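You operate a simulated robot arm through the tools that you are given. There is no shell and no other tool. Be economical: measure what you need, move in short steps, check, and stop when the job is done.

You are at the controls of a simulated robot arm. One attempt, no reset.

## Task
Cure the sleeve for 20 minutes at air level low.
Fine: blue button, then green button; one run, heat left at 150 C; watch till the screen says done.

Only the result counts: the job must be done as asked and must still hold three seconds after the hand-in. Knocking over, shifting, dropping, spilling or breaking anything else fails it.

## Robot
A 7-joint arm with a fingered hand on a trunk, on a base that drives. Base frame: it is fixed to the floor where the robot stands at the start and does not move with it; the origin is under the middle of the robot, x ahead of it, y to its left, z up. Readings come in mm, degrees, newtons and seconds.
Its first joint turns from -166.0 to 166.0 degrees. Places, roughly: blue button marked first [1300, 0, 1300]; blue knob marked minutes [1100, 100, 1300]; green button marked second [1300, 0, 1200]; grey button marked clear [1000, 200, 1400]; latch with yellow knob [900, 200, 800]; lever marked mould [1100, 0, 1000]; orange knob marked heat [1100, 100, 1400]; screen marked status [700, 300, 1500]; teal knob marked air level [1100, 100, 1100]. Payload 3.7 kg.
The TCP is the grasp point between the finger pads, 25 mm short of the fingertips. In the tool frame z runs along the fingers and y along their closing line. The gripper opens to 88 mm. The gripper's body begins 29 mm behind the TCP. The gripper is a hand of 5 fingers: y runs from the thumb to the fingers, the wrist lies at [-13, -106, -174] in the tool frame, and closing takes about 1.5 s.
Orientation is that of the tool frame in the base frame, as a unit quaternion [w, x, y, z]. With the fingers straight down and the wrist toward the robot, the tool's x, y and z point along [0, 1, 0], [1, 0, 0] and [0, 0, -1] of the base frame.

## Interface
- The arm moves only by the tool jog_arm. Its argument "targets" is a list of rows, each a list of 2 entries, a list of its own where there are three numbers: the shift along the tool's x, y, z in units of 100 mm (1.0 is 100 mm), then the turn, a rotation vector about the tool's x, y, z in units of 180 degrees (1.0 is 180 degrees). In form: [[[x, y, z], [rx, ry, rz]], ...]. A call has 1 to 10 rows; each row is the pose to reach, as a shift and turn from the pose commanded when the call began, along the tool's axes at that moment. "hand" is the opening, from 0 (shut) to 1 (fully open), set as the call begins (left out, the last holds). A call with a number of a shift or a turn outside -1 to 1 is refused whole. Each row takes 0.2 s and may step no farther than 50 mm and 8.6 degrees from the row before; otherwise, or with a gripper value out of range, the whole call is refused. Where a pose cannot be reached the arm comes as near as it can. A force on the tool above 40 N (or 10 N above the force at the start of the call, whichever is more), or a blocked arm, ends the call early, and 0.2 s more pass. Each finger travels about 108 mm/s and halts on what it meets, pressing with about 31 N; the grip force reading is that of the motor and also rises with nothing between the fingers. The clock runs only during rows and for 0.2 s after the last one: add rows that repeat a pose to give the fingers time. It gives the time, the measured TCP pose, the force on the tool (base axes), the opening and the grip force at its end, in the units of the frame above (readings bear some noise), with the torque about the TCP (base axes, N m) and any sound that the robot's microphone picked up.
- Cameras (640 x 400 px; columns grow to the right, rows downward): "scene" is now at [194.3, 221.6, 1325.1]; the picture's right is [-0.04, -1.00, 0.00], its down [-0.21, 0.01, -0.98] and it looks along [0.98, -0.03, -0.21] (base axes); focal length 219 px, centre (320, 200). "wrist" rides on the gripper at [59, -79, -105] in the tool frame; the picture's right is [-0.73, 0.32, -0.61], its down [-0.62, -0.68, 0.38] and it looks along [-0.29, 0.66, 0.70] (tool axes); focal length 234 px, centre (320, 200). There is no depth. A picture from a camera that has moved, and an enlarged one, comes with that camera's place and axes in the base frame and with its lens.
- camera(camera): a new picture of that camera. The clock stands still meanwhile.
- drive_base(legs): drives the robot by 1 to 6 legs, each [ahead, left, turn to the left] in mm, mm and degrees, along the robot's own axes; the way and the turn of a leg run together, so that a leg with both is an arc; at most 1500 mm and 180 degrees a leg. The arm and the cameras ride along, it lands a little off, and it stops where it bumps. It gives what a move gives.
- set_grasp(shape): the hand has 5 fingers and takes this shape, open, in about a second: jaw (thumb against the fingers, like two jaws); tri (thumb and two fingers); tip (a fingertip pinch); poke (one finger out to press); point (the index stretched); flat (the hand flat); cup (the hand cupped); fist (a fist). The gripper value then closes the fingers along that shape, each until it touches; the sizes above hold for jaw. It gives what a move gives, with no picture.
- head_to(pan, tilt): turns the head with the scene camera to pan (to the left, within 120 degrees either way) and tilt (down, from -29 to 69), counted from straight ahead of the robot. It gives what a move gives.
- close_up(camera, box): a new picture of the part [left, top, right, bottom] of that camera's present view, enlarged. The clock stands still meanwhile.
- sign_off(): hands the job in; it is judged then, once.

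Work in short steps. Places have to be worked out from the pictures, the camera data and where the tool is seen: move nearer, look again, correct. Check each grasp and each placing, and mend what went wrong. You have 120 turns and 90 pictures in all, those below and enlarged ones among them. Open the gripper and draw the arm clear of the work before you hand the job in, unless the task says otherwise; then end with one line.

The tools are called as a command line: name --argument value ..., lists and objects as JSON in quotes. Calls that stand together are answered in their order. jog_arm: Moves the arm, as the interface text tells. Its arguments: {"type":"object","properties":{"targets":{"type":"array","items":{"type":"array"}},"hand":{"type":"number"}},"required":["targets"]} The other tools are called the same way: set_grasp (shape) gives the hand a shape; drive_base (legs) drives the base; head_to (pan, tilt) turns the head that bears the scene camera; camera (camera) takes a picture; close_up (camera, box) takes an enlarged picture of a part of a camera's view; sign_off () hands the job in.

At the start:

```text
clock: 0.0
tcp_pos: [753.7, 205.8, 998.3]
orientation: [0.0, 0.707, 0.707, 0.001]
wrist_force: [0.9, 0.5, 1.0]
moment: [-0.01, 0.0, 0.02]
width: 87.6
grip_force: 0.0
shape: jaw
robot x, y, heading: [-0.5, 0.8, 0.1]
head pan, tilt: [-2.0, 12.1]
```

scene: 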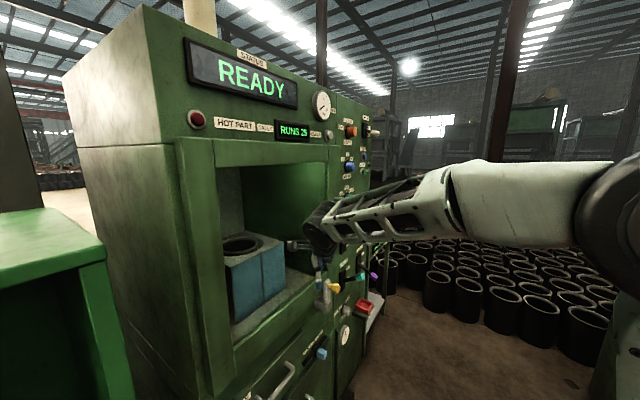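
wrist: 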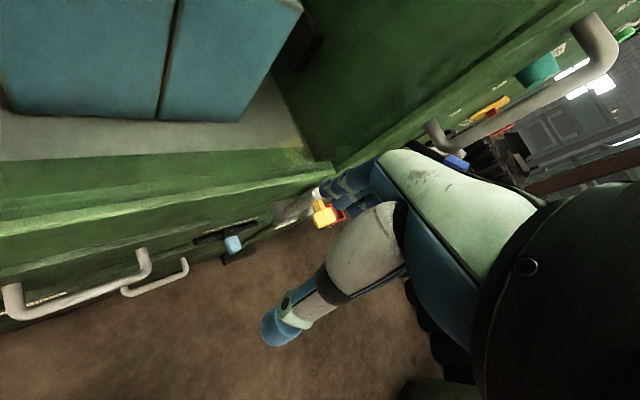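

The machine stands obliquely ahead, and its control panel is right of the screen. I look closer at the panel and the mould area.

close_up --camera "scene" --box '[300, 80, 400, 220]'

close_up --camera "scene" --box '[220, 200, 420, 400]'

```text
2.86 times, centred on (350, 150) of scene
camera zoom: at [194.3, 221.6, 1325.1], right [-0.04, -1.0, 0.0], down [-0.21, 0.01, -0.98], along [0.98, -0.03, -0.21], focal length 624 px, centre (234, 343)
```

zoom: 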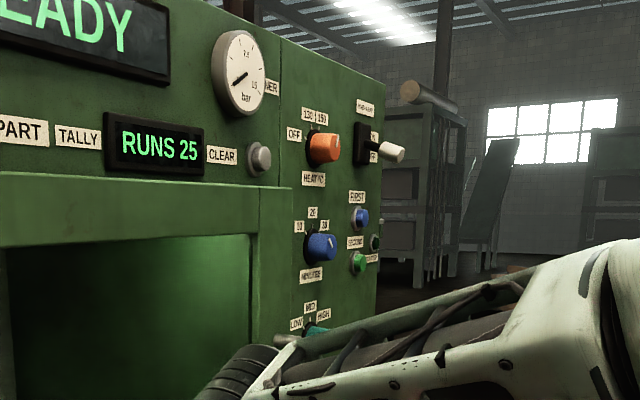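

```text
2.00 times, centred on (320, 300) of scene
camera zoom: at [194.3, 221.6, 1325.1], right [-0.04, -1.0, 0.0], down [-0.21, 0.01, -0.98], along [0.98, -0.03, -0.21], focal length 437 px, centre (320, 0)
```

zoom: 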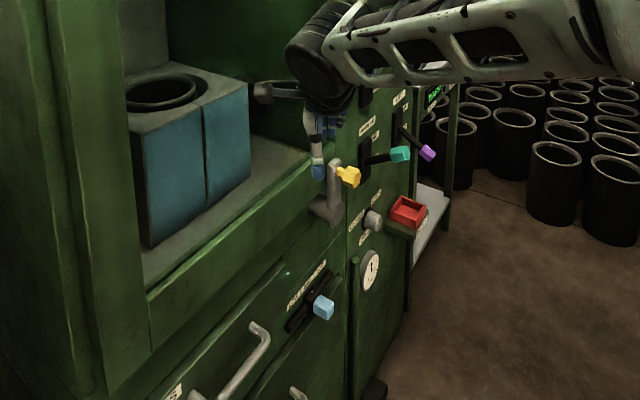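

The front face seems to run along about (0.9,-0.45), so I should stand to the right facing it. I look at the floor on the right first.

head_to --pan -60 --tilt 35

camera --camera "scene"

```text
clock: 1.3
tcp_pos: [753.2, 205.8, 1000.2]
orientation: [0.0, 0.707, 0.707, -0.001]
wrist_force: [0.1, -0.4, 0.3]
moment: [-0.02, 0.03, 0.03]
width: 87.6
grip_force: 0.0
shape: jaw
robot x, y, heading: [0.8, -2.4, 0.0]
head pan, tilt: [-60.0, 35.0]
```

```text
85 pictures are left
camera scene: at [145.2, 148.7, 1288.4], right [-0.87, -0.5, 0.0], down [-0.29, 0.5, -0.82], along [0.41, -0.71, -0.57], focal length 219 px, centre (320, 200)
```

scene: 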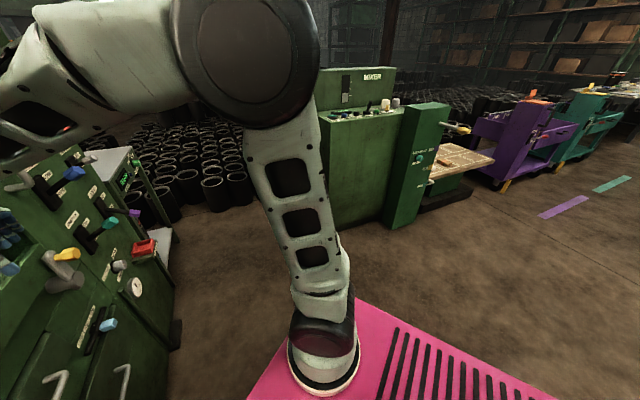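

The floor to the right is free up to the mixer at about y=-1200. I draw the arm back from the machine before driving.

jog_arm --targets '[[[0, -0.45, 0], [0, 0, 0]], [[-0.2, -0.9, 0], [0, 0, 0]], [[-0.5, -1.0, -0.1], [0, 0, 0]], [[-0.9, -1.0, -0.2], [0, 0, 0]], [[-1.0, -1.0, -0.5], [0, 0, 0]]]'

jog_arm --targets '[[[-0.3, -0.35, 0], [0, 0, 0]], [[-0.6, -0.7, 0], [0, 0, 0]], [[-0.9, -1.0, 0], [0, 0, 0]], [[-1.0, -1.0, 0], [0, 0, 0]]]'

head_to --pan 0 --tilt 20

camera --camera "scene"

```text
clock: 2.5
tcp_pos: [652.3, 102.1, 1049.1]
orientation: [0.0, 0.707, 0.707, -0.001]
wrist_force: [0.5, 0.1, -0.3]
moment: [-0.02, -0.02, 0.04]
width: 87.6
grip_force: 0.0
shape: jaw
robot x, y, heading: [-0.1, 0.6, 0.2]
head pan, tilt: [-60.0, 35.0]
```

```text
clock: 3.5
tcp_pos: [553.2, 4.5, 1048.6]
orientation: [0.0, 0.707, 0.707, 0.0]
wrist_force: [0.0, 0.4, 0.2]
moment: [0.02, -0.02, 0.01]
width: 87.8
grip_force: 0.1
shape: jaw
robot x, y, heading: [-1.3, -1.2, 0.2]
head pan, tilt: [-60.0, 35.0]
```

```text
clock: 4.8
tcp_pos: [553.3, 4.6, 1049.4]
orientation: [-0.001, 0.707, 0.707, 0.0]
wrist_force: [1.0, -0.1, 0.3]
moment: [0.03, 0.02, -0.05]
width: 87.7
grip_force: 0.0
shape: jaw
robot x, y, heading: [-1.4, 1.4, -0.0]
head pan, tilt: [0.0, 20.0]
```

```text
84 pictures are left
camera scene: at [194.2, 224.8, 1312.2], right [0.0, -1.0, 0.0], down [-0.34, 0.0, -0.94], along [0.94, 0.0, -0.34], focal length 219 px, centre (320, 200)
```

scene: 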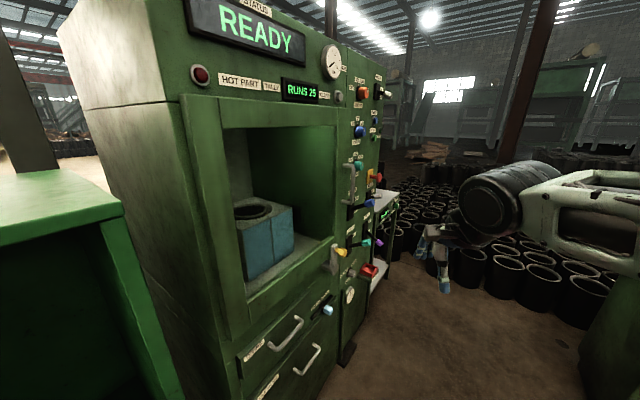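

The machine's face runs from about (700,300) to (1300,0). I drive right, ahead, then turn to face the panel.

drive_base --legs '[[0, -550, 0], [500, 0, 0], [0, 0, 55]]'

camera --camera "scene"

```text
clock: 13.0
tcp_pos: [818.2, -98.2, 1048.5]
orientation: [0.0, 0.298, 0.955, 0.0]
wrist_force: [0.3, 0.1, 0.3]
moment: [0.02, -0.01, 0.0]
width: 87.9
grip_force: 0.2
shape: jaw
robot x, y, heading: [508.2, -560.4, 54.8]
head pan, tilt: [0.0, 20.0]
```

```text
83 pictures are left
camera scene: at [432.5, -269.9, 1312.2], right [0.82, -0.57, 0.0], down [-0.19, -0.28, -0.94], along [0.53, 0.77, -0.34], focal length 219 px, centre (320, 200)
```

scene: 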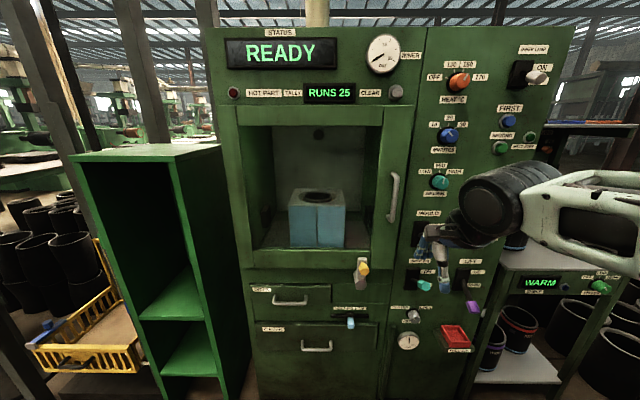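

Clear view now. I zoom on the panel and on the lower section.

close_up --camera "scene" --box '[410, 30, 570, 210]'

close_up --camera "scene" --box '[220, 180, 520, 370]'

close_up --camera "scene" --box '[225, 100, 415, 290]'

```text
2.22 times, centred on (490, 120) of scene
camera zoom: at [432.5, -269.9, 1312.2], right [0.82, -0.57, 0.0], down [-0.19, -0.28, -0.94], along [0.53, 0.77, -0.34], focal length 486 px, centre (-58, 378)
```

zoom: 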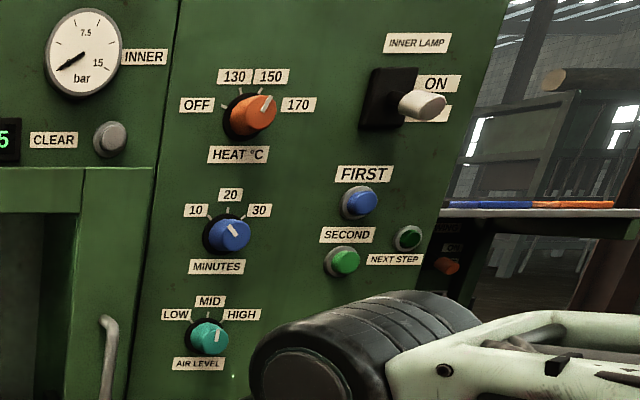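

```text
2.11 times, centred on (370, 275) of scene
camera zoom: at [432.5, -269.9, 1312.2], right [0.82, -0.57, 0.0], down [-0.19, -0.28, -0.94], along [0.53, 0.77, -0.34], focal length 460 px, centre (215, 42)
```

zoom: 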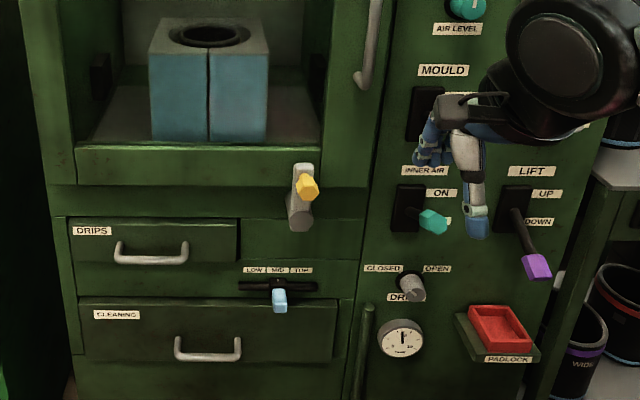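

```text
2.11 times, centred on (320, 195) of scene
camera zoom: at [432.5, -269.9, 1312.2], right [0.82, -0.57, 0.0], down [-0.19, -0.28, -0.94], along [0.53, 0.77, -0.34], focal length 460 px, centre (320, 210)
```

zoom: 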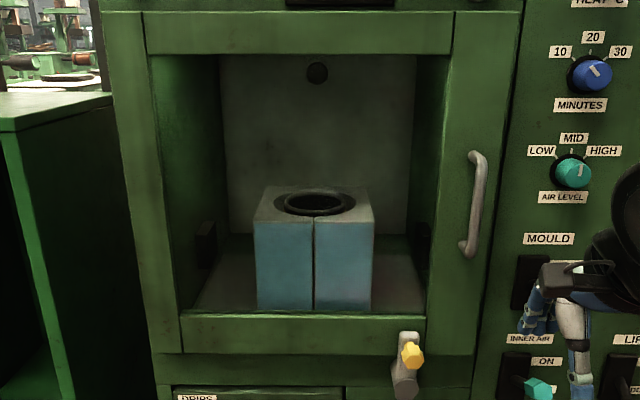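

Triangulated from two views: minutes knob about (1125,62,1270), heat (1121,62,1413), air about (1125,62,1127), first button (1270,-27,1313), second (1275,-27,1236). I pitch the hand up to point at the panel while raising it.

jog_arm --targets '[[[0, 0, -0.1], [-0.045, 0, 0]], [[0, 0, -0.2], [-0.09, 0, 0]], [[0, 0, -0.3], [-0.135, 0, 0]], [[0, 0, -0.4], [-0.18, 0, 0]], [[0, 0, -0.5], [-0.225, 0, 0]], [[0, 0, -0.6], [-0.27, 0, 0]], [[0, 0, -0.7], [-0.315, 0, 0]], [[0, 0, -0.8], [-0.36, 0, 0]], [[0, 0, -0.9], [-0.405, 0, 0]], [[0, 0, -1.0], [-0.45, 0, 0]]]'

camera --camera "scene"

```text
clock: 15.2
tcp_pos: [817.5, -73.3, 1201.3]
orientation: [0.193, 0.226, 0.725, 0.621]
wrist_force: [0.5, 0.5, -0.2]
moment: [0.0, 0.01, -0.03]
width: 87.6
grip_force: 0.0
shape: jaw
out of reach, approached as far as the arm can: row 7, 8, 9, 10
robot x, y, heading: [508.1, -558.0, 55.3]
head pan, tilt: [0.0, 20.0]
```

```text
79 pictures are left
camera scene: at [432.5, -270.0, 1312.2], right [0.82, -0.57, 0.0], down [-0.19, -0.28, -0.94], along [0.53, 0.77, -0.34], focal length 219 px, centre (320, 200)
```

scene: 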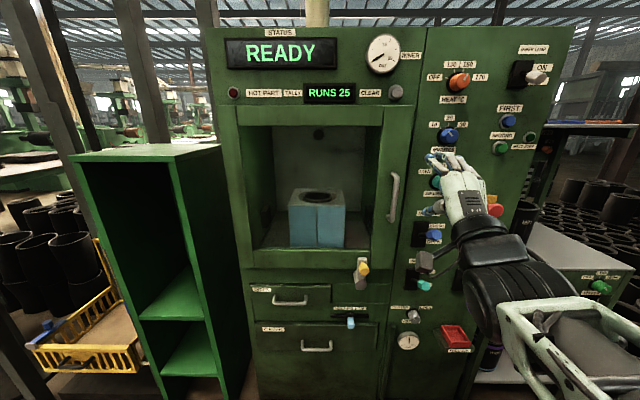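

The arm came up pitched as wanted (about 9° below level). I move toward a standoff in front of the minutes knob and finish levelling.

jog_arm --targets '[[[-0.16, 0.16, 0.2], [-0.01, 0, 0]], [[-0.32, 0.32, 0.4], [-0.02, 0, 0]], [[-0.48, 0.48, 0.6], [-0.03, 0, 0]], [[-0.64, 0.64, 0.8], [-0.04, 0, 0]], [[-0.82, 0.78, 1.0], [-0.05, 0, 0]]]'

camera --camera "scene"

camera --camera "wrist"

```text
clock: 16.4
tcp_pos: [949.0, -29.9, 1263.4]
orientation: [0.212, 0.21, 0.675, 0.675]
wrist_force: [-0.3, 0.0, 0.5]
moment: [0.01, 0.03, -0.01]
width: 87.6
grip_force: 0.1
shape: jaw
robot x, y, heading: [506.6, -555.7, 55.4]
head pan, tilt: [0.0, 20.0]
```

```text
78 pictures are left
camera scene: at [432.3, -270.0, 1312.2], right [0.82, -0.57, 0.0], down [-0.19, -0.28, -0.94], along [0.53, 0.77, -0.34], focal length 219 px, centre (320, 200)
```

scene: 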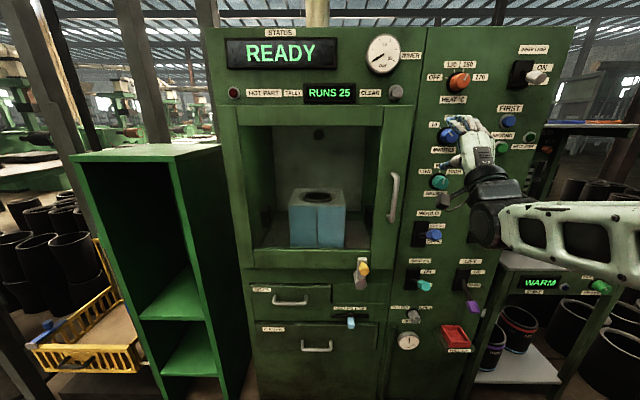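

```text
77 pictures are left
camera wrist: at [840.0, -82.8, 1183.6], right [0.25, -0.91, 0.32], down [0.73, -0.04, -0.68], along [0.63, 0.41, 0.66], focal length 234 px, centre (320, 200)
```

wrist: 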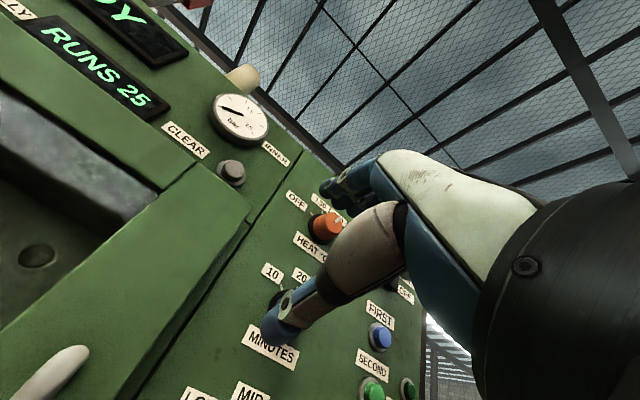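

Hand is level now at (949,-30,1263). I check the lower controls now that they are uncovered.

close_up --camera "scene" --box '[330, 165, 510, 325]'

close_up --camera "scene" --box '[420, 50, 500, 130]'

close_up --camera "scene" --box '[415, 110, 495, 210]'

```text
2.50 times, centred on (420, 245) of scene
camera zoom: at [432.3, -270.0, 1312.2], right [0.82, -0.57, 0.0], down [-0.19, -0.28, -0.94], along [0.53, 0.77, -0.34], focal length 546 px, centre (70, 88)
```

zoom: 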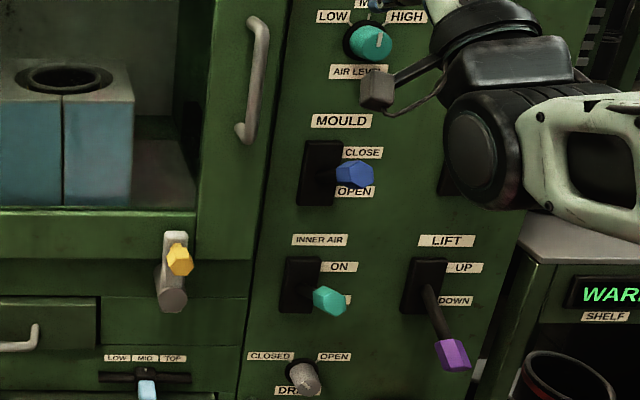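

```text
5.00 times, centred on (460, 90) of scene
camera zoom: at [432.3, -270.0, 1312.2], right [0.82, -0.57, 0.0], down [-0.19, -0.28, -0.94], along [0.53, 0.77, -0.34], focal length 1093 px, centre (-380, 750)
```

zoom: 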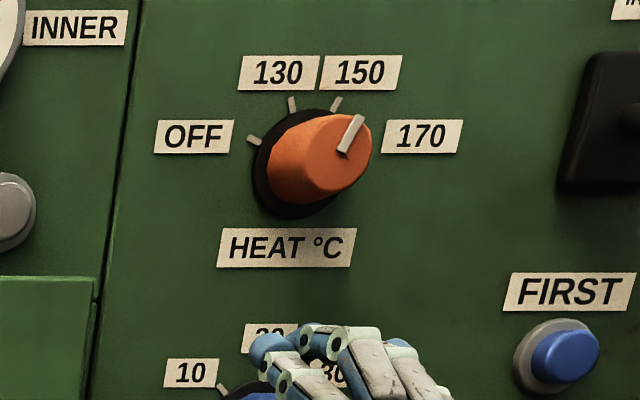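

```text
4.00 times, centred on (455, 160) of scene
camera zoom: at [432.3, -270.0, 1312.2], right [0.82, -0.57, 0.0], down [-0.19, -0.28, -0.94], along [0.53, 0.77, -0.34], focal length 874 px, centre (-220, 360)
```

zoom: 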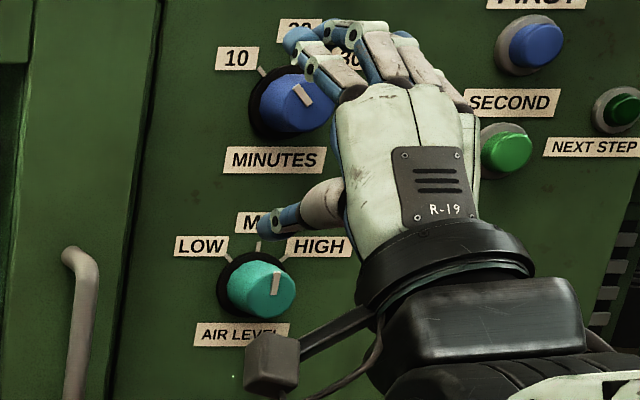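

Heat points at 150, minutes at 10, air at MID; the mould lever seems at CLOSE and the latch bar stands across the door edge. I line up with the minutes knob and approach to about 75 mm.

jog_arm --targets '[[[-0.3, 0.03, 0], [0, 0, 0]], [[-0.6, 0.07, 0.1], [0, 0, 0]], [[-0.92, 0.07, 0.3], [0, 0, 0]], [[-0.92, 0.07, 0.6], [0, 0, 0]], [[-0.92, 0.07, 1.0], [0, 0, 0]]]'

camera --camera "wrist"

close_up --camera "scene" --box '[400, 90, 520, 220]'

```text
clock: 17.6
tcp_pos: [1082.6, 0.3, 1270.0]
orientation: [0.211, 0.211, 0.675, 0.675]
wrist_force: [0.2, -0.1, 0.0]
moment: [0.0, 0.0, 0.0]
width: 87.9
grip_force: 0.1
shape: jaw
robot x, y, heading: [508.3, -556.5, 55.2]
head pan, tilt: [0.0, 20.0]
```

```text
73 pictures are left
camera wrist: at [973.5, -53.7, 1190.7], right [0.25, -0.91, 0.32], down [0.73, -0.04, -0.68], along [0.63, 0.41, 0.66], focal length 234 px, centre (320, 200)
```

wrist: 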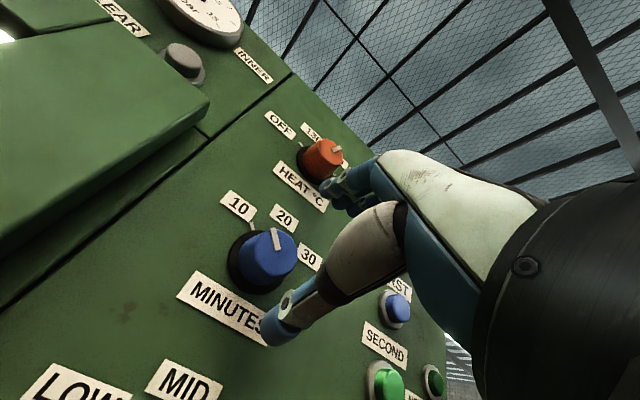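

```text
3.08 times, centred on (460, 155) of scene
camera zoom: at [432.4, -270.1, 1312.3], right [0.82, -0.57, 0.0], down [-0.19, -0.28, -0.94], along [0.53, 0.77, -0.34], focal length 672 px, centre (-111, 338)
```

zoom: 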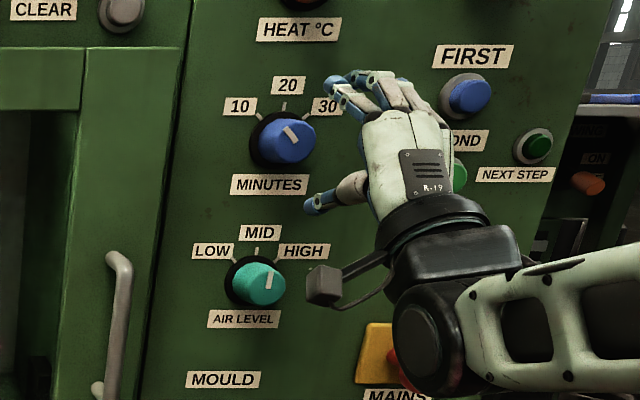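

The wrist view shows the TCP axis crossing the knob face about 70-75 mm ahead, perhaps 6 mm low. I go forward 62 mm with a 5 mm rise, then look.

jog_arm --targets '[[[0, 0.05, 0.2], [0, 0, 0]], [[0, 0.05, 0.4], [0, 0, 0]], [[0, 0.05, 0.62], [0, 0, 0]]]'

camera --camera "wrist"

close_up --camera "scene" --box '[400, 90, 520, 220]'

```text
clock: 18.4
tcp_pos: [1115.5, 50.4, 1274.5]
orientation: [0.211, 0.21, 0.675, 0.675]
wrist_force: [-2.9, -4.2, -1.2]
moment: [0.23, -0.13, -0.03]
width: 87.2
grip_force: 0.1
shape: jaw
robot x, y, heading: [503.9, -558.8, 55.4]
head pan, tilt: [0.0, 20.0]
```

```text
71 pictures are left
camera wrist: at [1008.1, -2.7, 1196.4], right [0.25, -0.91, 0.32], down [0.73, -0.04, -0.68], along [0.63, 0.41, 0.66], focal length 234 px, centre (320, 200)
```

wrist: 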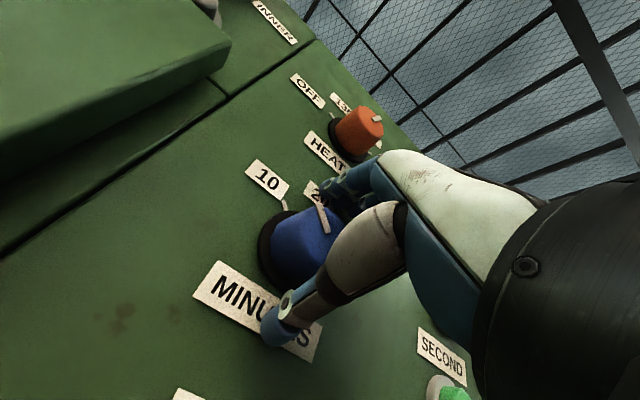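

```text
3.08 times, centred on (460, 155) of scene
camera zoom: at [432.4, -270.1, 1312.3], right [0.82, -0.57, 0.0], down [-0.19, -0.28, -0.94], along [0.53, 0.77, -0.34], focal length 672 px, centre (-111, 338)
```

zoom: 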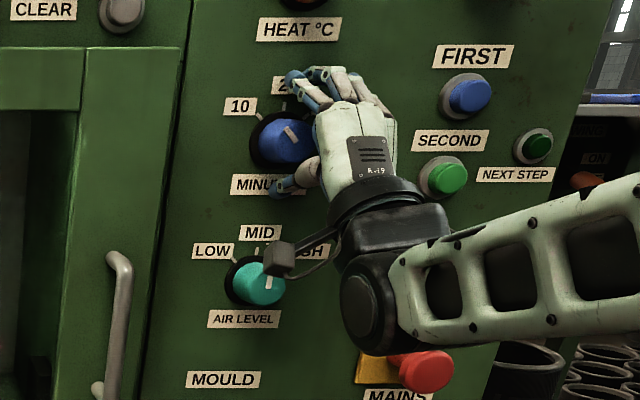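

About 5 N contact; the knob sits between thumb and fingers. I back off 3 mm and close the hand on it.

jog_arm --targets '[[[0, 0, -0.03], [0, 0, 0]], [[0, 0, -0.03], [0, 0, 0]], [[0, 0, -0.03], [0, 0, 0]], [[0, 0, -0.03], [0, 0, 0]], [[0, 0, -0.03], [0, 0, 0]], [[0, 0, -0.03], [0, 0, 0]], [[0, 0, -0.03], [0, 0, 0]]]' --hand 0

close_up --camera "scene" --box '[400, 90, 520, 220]'

camera --camera "wrist"

```text
clock: 20.0
tcp_pos: [1114.8, 49.6, 1274.6]
orientation: [0.211, 0.211, 0.675, 0.675]
wrist_force: [-3.3, -7.3, -14.8]
moment: [-0.14, 0.21, -0.02]
width: 33.9
grip_force: 31.4
shape: jaw
robot x, y, heading: [504.0, -554.7, 55.3]
head pan, tilt: [0.0, 20.0]
```

```text
3.08 times, centred on (460, 155) of scene
camera zoom: at [432.7, -269.9, 1312.2], right [0.82, -0.57, 0.0], down [-0.19, -0.28, -0.94], along [0.53, 0.77, -0.34], focal length 672 px, centre (-111, 338)
```

zoom: 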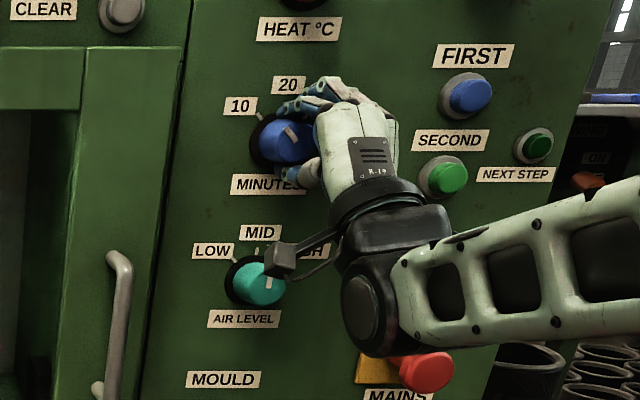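

```text
68 pictures are left
camera wrist: at [1005.9, -4.5, 1195.7], right [0.25, -0.91, 0.32], down [0.73, -0.04, -0.68], along [0.63, 0.41, 0.66], focal length 234 px, centre (320, 200)
```

wrist: 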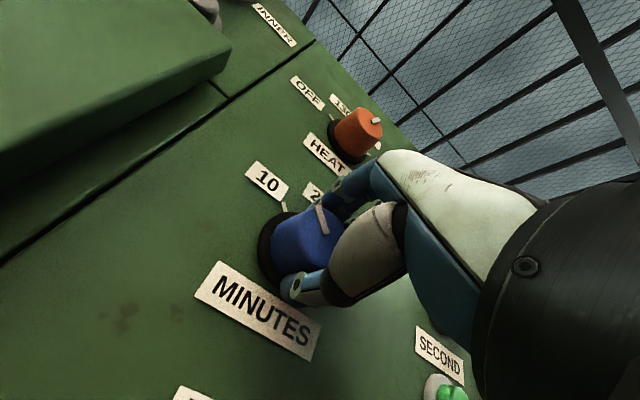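

Firm grip (34 mm, 31 N). I turn clockwise about 43° toward 20.

jog_arm --targets '[[[0, 0, 0], [0, 0, 0.04]], [[0, 0, 0], [0, 0, 0.08]], [[0, 0, 0], [0, 0, 0.12]], [[0, 0, 0], [0, 0, 0.16]], [[0, 0, 0], [0, 0, 0.2]], [[0, 0, 0], [0, 0, 0.24]], [[0, 0, 0], [0, 0, 0.24]]]'

close_up --camera "scene" --box '[400, 90, 520, 220]'

camera --camera "wrist"

```text
clock: 21.6
tcp_pos: [1113.1, 50.5, 1274.7]
orientation: [-0.054, 0.444, 0.55, 0.705]
wrist_force: [-8.0, 6.6, -8.6]
moment: [0.14, -0.08, 0.1]
width: 29.7
grip_force: 31.1
shape: jaw
robot x, y, heading: [510.7, -560.2, 55.5]
head pan, tilt: [0.0, 20.0]
```

```text
3.08 times, centred on (460, 155) of scene
camera zoom: at [432.4, -269.4, 1312.1], right [0.82, -0.57, 0.0], down [-0.19, -0.28, -0.94], along [0.53, 0.77, -0.34], focal length 672 px, centre (-111, 338)
```

zoom: 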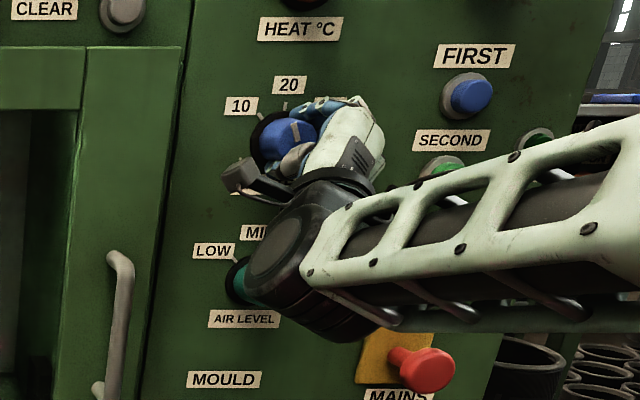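

```text
66 pictures are left
camera wrist: at [974.3, 18.0, 1257.5], right [0.27, -0.93, -0.26], down [0.21, 0.32, -0.92], along [0.94, 0.2, 0.28], focal length 234 px, centre (320, 200)
```

wrist: 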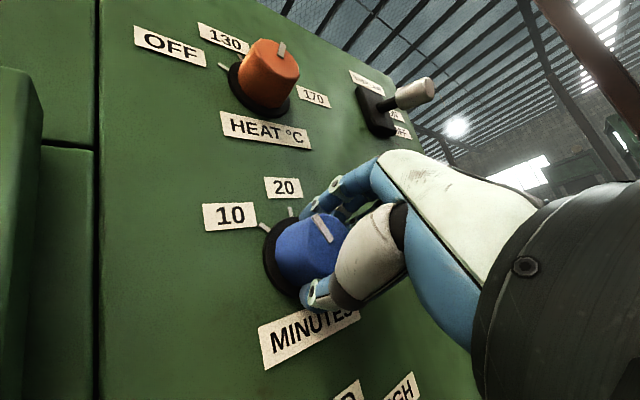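

I zoom to read the pointer.

close_up --camera "wrist" --box '[190, 150, 390, 360]'

close_up --camera "scene" --box '[435, 110, 475, 150]'

```text
1.90 times, centred on (290, 255) of wrist
camera zoom: at [974.3, 18.0, 1257.5], right [0.27, -0.93, -0.26], down [0.21, 0.32, -0.92], along [0.94, 0.2, 0.28], focal length 446 px, centre (377, 95)
```

zoom: 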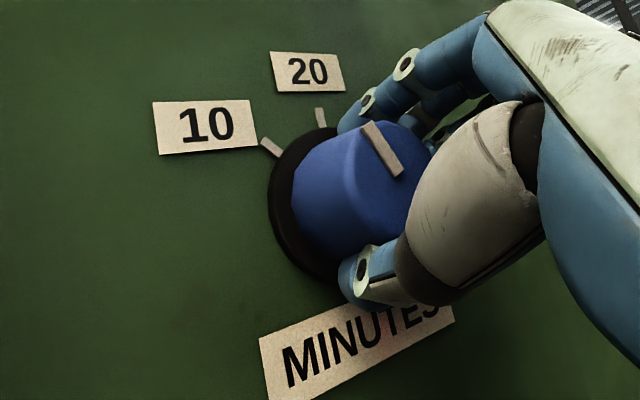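

```text
10.00 times, centred on (455, 130) of scene
camera zoom: at [432.4, -269.4, 1312.1], right [0.82, -0.57, 0.0], down [-0.19, -0.28, -0.94], along [0.53, 0.77, -0.34], focal length 2186 px, centre (-1030, 900)
```

zoom: 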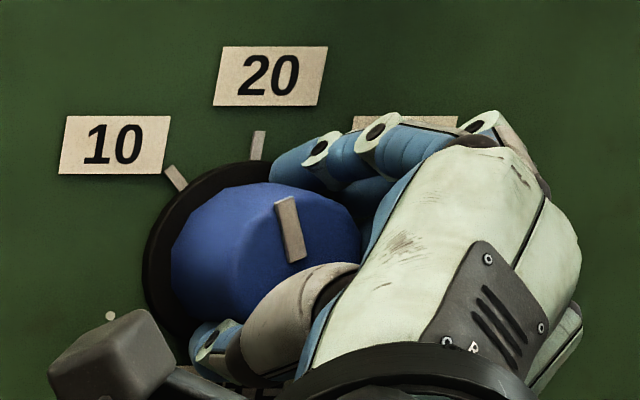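

The pointer is about two thirds of the way to 20 (some slip). I turn about 25° more.

jog_arm --targets '[[[0, 0, 0], [0, 0, 0.04]], [[0, 0, 0], [0, 0, 0.08]], [[0, 0, 0], [0, 0, 0.11]], [[0, 0, 0], [0, 0, 0.14]], [[0, 0, 0], [0, 0, 0.14]]]'

close_up --camera "scene" --box '[435, 110, 475, 150]'

```text
clock: 22.8
tcp_pos: [1115.5, 49.9, 1273.4]
orientation: [-0.205, 0.553, 0.441, 0.677]
wrist_force: [-7.1, 7.6, -7.6]
moment: [0.18, -0.08, -0.06]
width: 28.9
grip_force: 30.8
shape: jaw
robot x, y, heading: [507.3, -557.2, 55.3]
head pan, tilt: [0.0, 20.0]
```

```text
10.00 times, centred on (455, 130) of scene
camera zoom: at [432.4, -269.3, 1312.1], right [0.82, -0.57, 0.0], down [-0.19, -0.28, -0.94], along [0.53, 0.77, -0.34], focal length 2186 px, centre (-1030, 900)
```

zoom: 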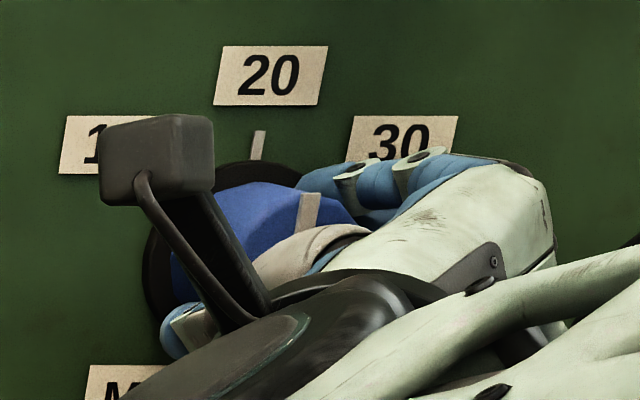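

The pointer is close to 20, maybe slightly past. I open the hand and draw back to see where it settles.

jog_arm --targets '[[[0, 0, 0], [0, 0, 0]], [[0, 0, 0], [0, 0, 0]], [[0, 0, 0], [0, 0, 0]], [[0, 0, 0], [0, 0, 0]], [[0, 0, -0.3], [0, 0, 0]], [[0, 0, -0.6], [0, 0, 0]], [[0, 0, -0.9], [0, 0, 0]]]' --hand 1

close_up --camera "scene" --box '[420, 80, 500, 200]'

camera --camera "wrist"

```text
clock: 24.4
tcp_pos: [1064.3, -24.3, 1272.4]
orientation: [-0.205, 0.554, 0.44, 0.676]
wrist_force: [-0.3, -0.1, 0.0]
moment: [0.03, 0.0, 0.0]
width: 87.4
grip_force: 0.1
shape: jaw
robot x, y, heading: [505.3, -555.4, 55.2]
head pan, tilt: [0.0, 20.0]
```

```text
3.33 times, centred on (460, 140) of scene
camera zoom: at [432.6, -269.7, 1312.2], right [0.82, -0.57, 0.0], down [-0.19, -0.28, -0.94], along [0.53, 0.77, -0.34], focal length 729 px, centre (-147, 400)
```

zoom: 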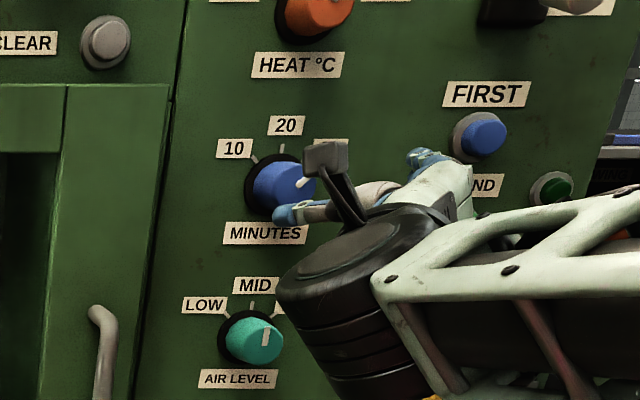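

```text
61 pictures are left
camera wrist: at [925.7, -56.9, 1298.7], right [0.12, -0.82, -0.56], down [-0.11, 0.54, -0.83], along [0.99, 0.16, -0.03], focal length 234 px, centre (320, 200)
```

wrist: 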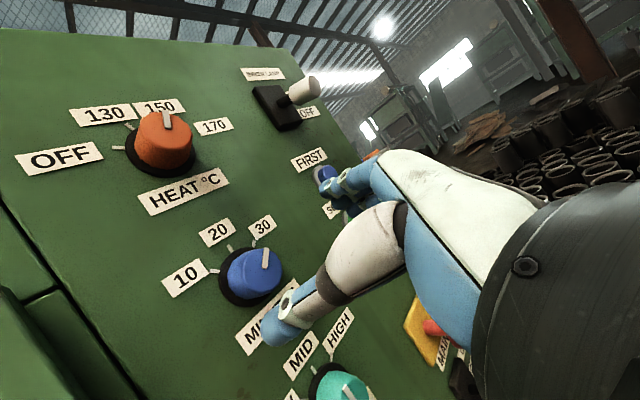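

close_up --camera "wrist" --box '[150, 200, 300, 320]'

close_up --camera "scene" --box '[435, 110, 475, 150]'

```text
3.33 times, centred on (225, 260) of wrist
camera zoom: at [925.7, -56.9, 1298.7], right [0.12, -0.82, -0.56], down [-0.11, 0.54, -0.83], along [0.99, 0.16, -0.03], focal length 781 px, centre (637, 0)
```

zoom: 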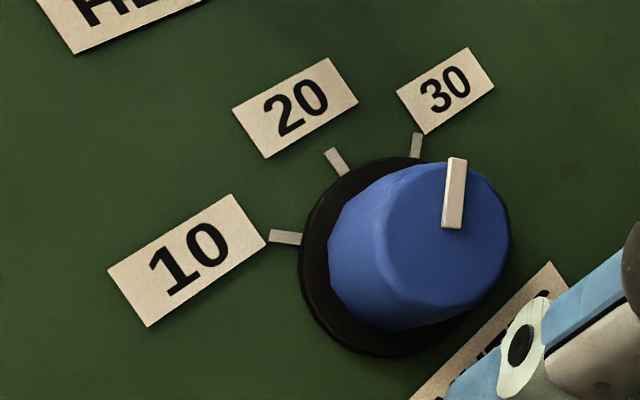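

```text
10.00 times, centred on (455, 130) of scene
camera zoom: at [432.6, -269.7, 1312.2], right [0.82, -0.57, 0.0], down [-0.19, -0.28, -0.94], along [0.53, 0.77, -0.34], focal length 2186 px, centre (-1030, 900)
```

zoom: 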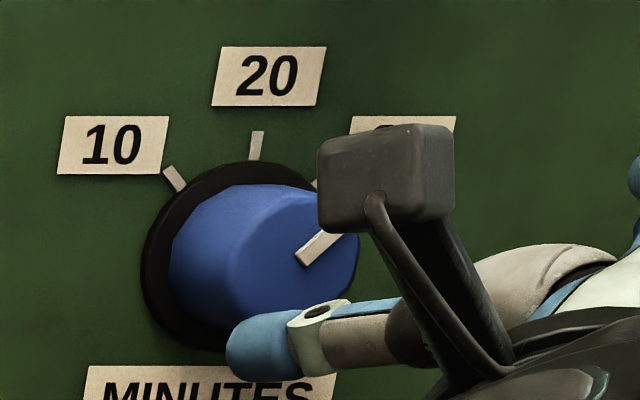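

The knob settled at 30 – the release carried it over. I re-grip with the TCP 4 mm toward the thumb to balance the grip, and turn back.

jog_arm --targets '[[[0, -0.04, 0.3], [0, 0, 0]], [[0, -0.04, 0.6], [0, 0, 0]], [[0, -0.04, 0.88], [0, 0, 0]]]'

jog_arm --targets '[[[0, 0, 0], [0, 0, 0]], [[0, 0, 0], [0, 0, 0]], [[0, 0, 0], [0, 0, 0]], [[0, 0, 0], [0, 0, 0]], [[0, 0, 0], [0, 0, 0]], [[0, 0, 0], [0, 0, 0]]]' --hand 0

close_up --camera "wrist" --box '[150, 150, 400, 350]'

```text
clock: 25.2
tcp_pos: [1109.8, 49.1, 1271.7]
orientation: [-0.205, 0.554, 0.439, 0.677]
wrist_force: [0.2, 0.3, 0.6]
moment: [-0.02, 0.01, 0.01]
width: 87.4
grip_force: 0.0
shape: jaw
robot x, y, heading: [509.4, -558.8, 55.3]
head pan, tilt: [0.0, 20.0]
```

```text
clock: 26.6
tcp_pos: [1108.8, 51.0, 1270.2]
orientation: [-0.205, 0.554, 0.44, 0.676]
wrist_force: [-5.1, 2.8, -2.4]
moment: [0.0, 0.0, 0.08]
width: 33.5
grip_force: 30.4
shape: jaw
robot x, y, heading: [508.6, -561.0, 55.2]
head pan, tilt: [0.0, 20.0]
```

```text
2.00 times, centred on (275, 250) of wrist
camera zoom: at [972.2, 17.8, 1297.5], right [0.12, -0.82, -0.56], down [-0.11, 0.54, -0.83], along [0.99, 0.17, -0.03], focal length 468 px, centre (410, 100)
```

zoom: 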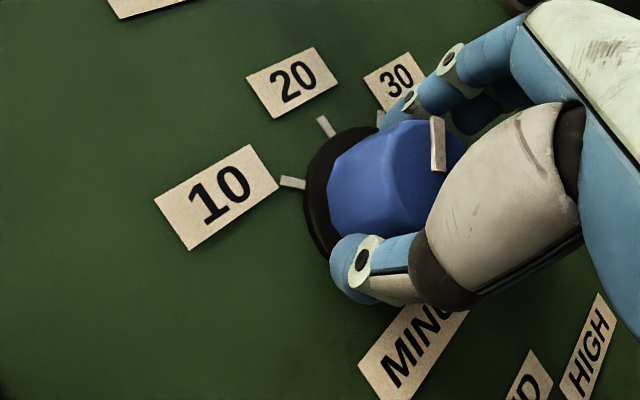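

Balanced grip. I turn counter-clockwise about 38° and read the pointer.

jog_arm --targets '[[[0, 0, 0], [0, 0, -0.04]], [[0, 0, 0], [0, 0, -0.08]], [[0, 0, 0], [0, 0, -0.12]], [[0, 0, 0], [0, 0, -0.16]], [[0, 0, 0], [0, 0, -0.21]], [[0, 0, 0], [0, 0, -0.21]]]'

close_up --camera "scene" --box '[435, 110, 475, 150]'

```text
refused: row 5 steps farther than a row can; nothing moved
```

```text
10.00 times, centred on (455, 130) of scene
camera zoom: at [432.3, -269.7, 1312.2], right [0.82, -0.57, 0.0], down [-0.19, -0.28, -0.94], along [0.53, 0.77, -0.34], focal length 2186 px, centre (-1030, 900)
```

zoom: 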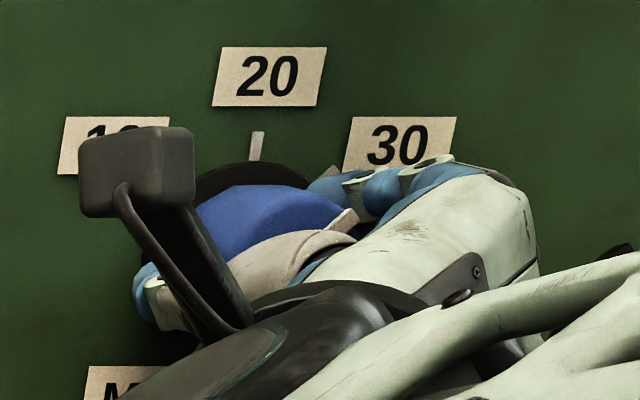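

Row step was slightly too big; I repeat with smaller steps.

jog_arm --targets '[[[0, 0, 0], [0, 0, -0.04]], [[0, 0, 0], [0, 0, -0.08]], [[0, 0, 0], [0, 0, -0.12]], [[0, 0, 0], [0, 0, -0.16]], [[0, 0, 0], [0, 0, -0.2]], [[0, 0, 0], [0, 0, -0.21]], [[0, 0, 0], [0, 0, -0.21]]]'

close_up --camera "scene" --box '[435, 110, 475, 150]'

```text
clock: 28.2
tcp_pos: [1109.9, 49.8, 1271.1]
orientation: [0.026, 0.381, 0.596, 0.706]
wrist_force: [-3.7, 7.3, -7.8]
moment: [-0.19, 0.1, 0.19]
width: 33.3
grip_force: 31.5
shape: jaw
robot x, y, heading: [506.5, -558.2, 55.4]
head pan, tilt: [0.0, 20.0]
```

```text
10.00 times, centred on (455, 130) of scene
camera zoom: at [432.5, -269.4, 1312.1], right [0.82, -0.57, 0.0], down [-0.19, -0.28, -0.94], along [0.53, 0.77, -0.34], focal length 2186 px, centre (-1030, 900)
```

zoom: 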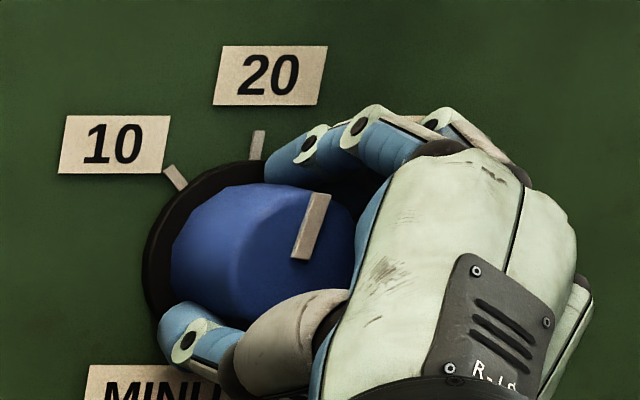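

Pointer at about +20°, the 20 tick at about +8°. I turn about 15° further.

jog_arm --targets '[[[0, 0, 0], [0, 0, -0.04]], [[0, 0, 0], [0, 0, -0.08]], [[0, 0, 0], [0, 0, -0.09]], [[0, 0, 0], [0, 0, -0.09]]]'

close_up --camera "scene" --box '[435, 110, 475, 150]'

```text
clock: 29.2
tcp_pos: [1109.7, 49.5, 1271.9]
orientation: [0.125, 0.294, 0.644, 0.696]
wrist_force: [-1.3, 7.0, -9.9]
moment: [-0.18, 0.15, 0.13]
width: 33.1
grip_force: 30.7
shape: jaw
robot x, y, heading: [504.3, -558.6, 55.4]
head pan, tilt: [0.0, 20.0]
```

```text
10.00 times, centred on (455, 130) of scene
camera zoom: at [432.7, -269.3, 1312.1], right [0.82, -0.57, 0.0], down [-0.19, -0.28, -0.94], along [0.53, 0.77, -0.34], focal length 2186 px, centre (-1030, 900)
```

zoom: 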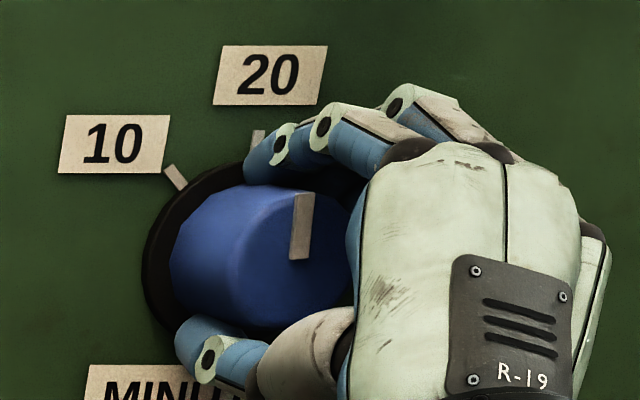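

Pointer is now parallel to the 20 tick. I open gently and withdraw to check.

jog_arm --targets '[[[0, 0, 0], [0, 0, 0]], [[0, 0, 0], [0, 0, 0]], [[0, 0, 0], [0, 0, 0]], [[0, 0, 0], [0, 0, 0]], [[0, 0, 0], [0, 0, 0]]]' --hand 1

close_up --camera "scene" --box '[435, 110, 475, 150]'

```text
clock: 30.4
tcp_pos: [1110.8, 49.7, 1273.3]
orientation: [0.125, 0.294, 0.643, 0.696]
wrist_force: [-0.2, -0.3, -0.4]
moment: [-0.01, -0.03, -0.01]
width: 87.3
grip_force: 0.1
shape: jaw
robot x, y, heading: [508.3, -559.4, 55.3]
head pan, tilt: [0.0, 20.0]
```

```text
10.00 times, centred on (455, 130) of scene
camera zoom: at [432.5, -269.9, 1312.2], right [0.82, -0.57, 0.0], down [-0.19, -0.28, -0.94], along [0.53, 0.77, -0.34], focal length 2186 px, centre (-1030, 900)
```

zoom: 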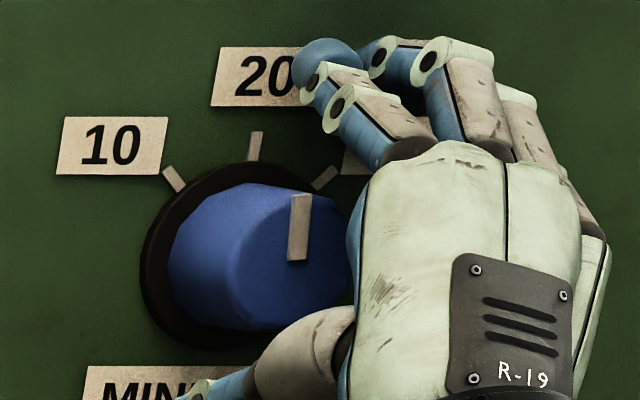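

Minutes stands at 20. I withdraw 90 mm and go down toward the air knob (about 143 mm lower).

jog_arm --targets '[[[0, 0, -0.3], [0, 0, 0]], [[0, 0, -0.6], [0, 0, 0]], [[0, 0, -0.9], [0, 0, 0]], [[-0.06, -0.23, -0.9], [0, 0, 0]], [[-0.12, -0.46, -0.9], [0, 0, 0]], [[-0.18, -0.69, -0.9], [0, 0, 0]]]'

jog_arm --targets '[[[-0.06, -0.23, 0], [0, 0, 0.03]], [[-0.12, -0.46, 0], [0, 0, 0.06]], [[-0.18, -0.7, 0], [0, 0, 0.09]]]'

camera --camera "wrist"

close_up --camera "scene" --box '[400, 90, 540, 230]'

```text
clock: 31.8
tcp_pos: [1056.1, -24.8, 1201.4]
orientation: [0.124, 0.293, 0.643, 0.696]
wrist_force: [0.5, 0.1, 0.0]
moment: [-0.03, -0.01, -0.01]
width: 87.7
grip_force: 0.1
shape: jaw
robot x, y, heading: [506.4, -557.3, 55.3]
head pan, tilt: [0.0, 20.0]
```

```text
clock: 32.6
tcp_pos: [1059.1, -26.1, 1129.1]
orientation: [0.024, 0.382, 0.595, 0.707]
wrist_force: [-0.9, -0.4, 0.1]
moment: [0.02, -0.02, -0.02]
width: 87.4
grip_force: 0.1
shape: jaw
robot x, y, heading: [507.9, -560.1, 55.6]
head pan, tilt: [0.0, 20.0]
```

```text
53 pictures are left
camera wrist: at [924.1, -60.7, 1092.1], right [0.3, -0.95, -0.09], down [0.37, 0.21, -0.9], along [0.88, 0.24, 0.42], focal length 234 px, centre (320, 200)
```

wrist: 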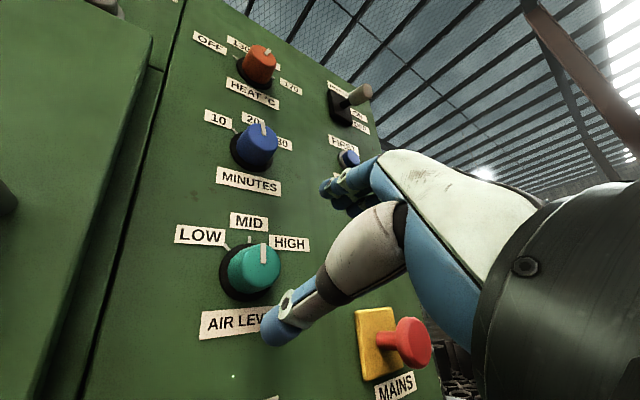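

```text
2.86 times, centred on (470, 160) of scene
camera zoom: at [432.5, -270.0, 1312.2], right [0.82, -0.57, 0.0], down [-0.19, -0.28, -0.94], along [0.53, 0.77, -0.34], focal length 624 px, centre (-109, 314)
```

zoom: 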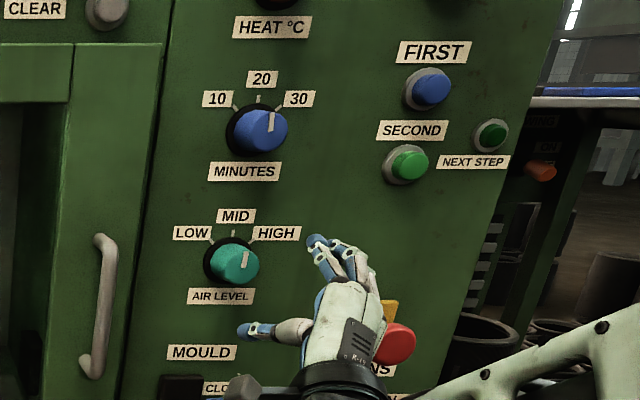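

Minutes reads 20. Triangulating relative to the minutes grasp puts the air knob axis within 2 mm of the current TCP axis, so I go straight in 90 mm.

jog_arm --targets '[[[0.01, 0.01, 0.3], [0, 0, 0]], [[0.01, 0.01, 0.6], [0, 0, 0]], [[0.01, 0.01, 0.9], [0, 0, 0]]]'

jog_arm --targets '[[[0, 0, 0], [0, 0, 0]], [[0, 0, 0], [0, 0, 0]], [[0, 0, 0], [0, 0, 0]], [[0, 0, 0], [0, 0, 0]], [[0, 0, 0], [0, 0, 0]], [[0, 0, 0], [0, 0, 0]]]' --hand 0

close_up --camera "scene" --box '[420, 155, 480, 215]'

```text
clock: 33.4
tcp_pos: [1110.5, 49.8, 1131.6]
orientation: [0.027, 0.383, 0.595, 0.706]
wrist_force: [-0.4, -0.3, 0.0]
moment: [0.0, 0.01, 0.03]
width: 87.3
grip_force: 0.2
shape: jaw
robot x, y, heading: [506.0, -552.5, 55.2]
head pan, tilt: [0.0, 20.0]
```

```text
clock: 34.8
tcp_pos: [1109.9, 49.4, 1130.5]
orientation: [0.025, 0.382, 0.595, 0.706]
wrist_force: [-2.1, -0.4, -5.7]
moment: [-0.09, 0.07, 0.02]
width: 33.3
grip_force: 31.4
shape: jaw
robot x, y, heading: [506.1, -559.0, 55.2]
head pan, tilt: [0.0, 20.0]
```

```text
6.67 times, centred on (450, 185) of scene
camera zoom: at [432.6, -269.8, 1312.2], right [0.82, -0.57, 0.0], down [-0.19, -0.28, -0.94], along [0.53, 0.77, -0.34], focal length 1457 px, centre (-547, 300)
```

zoom: 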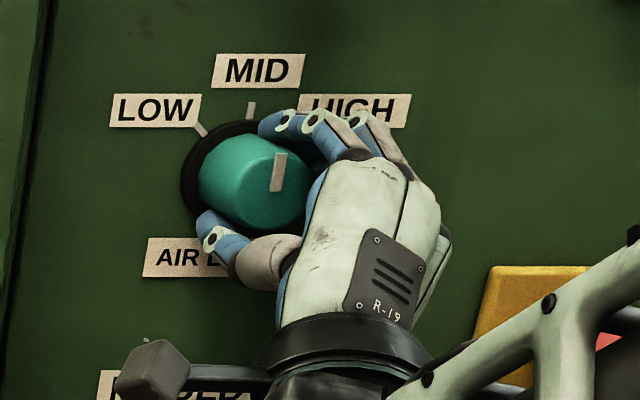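

Good grip. I turn counter-clockwise 54° (earlier 54° of hand gave about one step).

jog_arm --targets '[[[0, 0, 0], [0, 0, -0.04]], [[0, 0, 0], [0, 0, -0.08]], [[0, 0, 0], [0, 0, -0.12]], [[0, 0, 0], [0, 0, -0.16]], [[0, 0, 0], [0, 0, -0.2]], [[0, 0, 0], [0, 0, -0.24]], [[0, 0, 0], [0, 0, -0.28]], [[0, 0, 0], [0, 0, -0.3]], [[0, 0, 0], [0, 0, -0.3]]]'

close_up --camera "scene" --box '[420, 155, 480, 215]'

```text
clock: 36.8
tcp_pos: [1110.8, 47.8, 1129.3]
orientation: [0.343, 0.069, 0.704, 0.618]
wrist_force: [9.4, 2.0, 2.8]
moment: [0.2, 0.08, -0.12]
width: 32.6
grip_force: 31.0
shape: jaw
robot x, y, heading: [508.9, -559.2, 55.2]
head pan, tilt: [0.0, 20.0]
```

```text
6.67 times, centred on (450, 185) of scene
camera zoom: at [433.0, -269.9, 1312.3], right [0.82, -0.57, 0.0], down [-0.19, -0.28, -0.94], along [0.53, 0.77, -0.34], focal length 1457 px, centre (-547, 300)
```

zoom: 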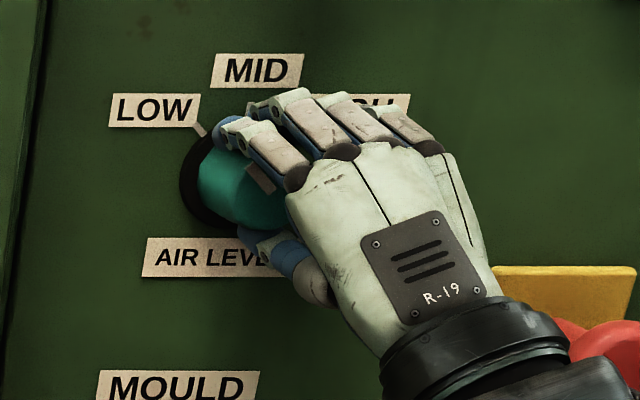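

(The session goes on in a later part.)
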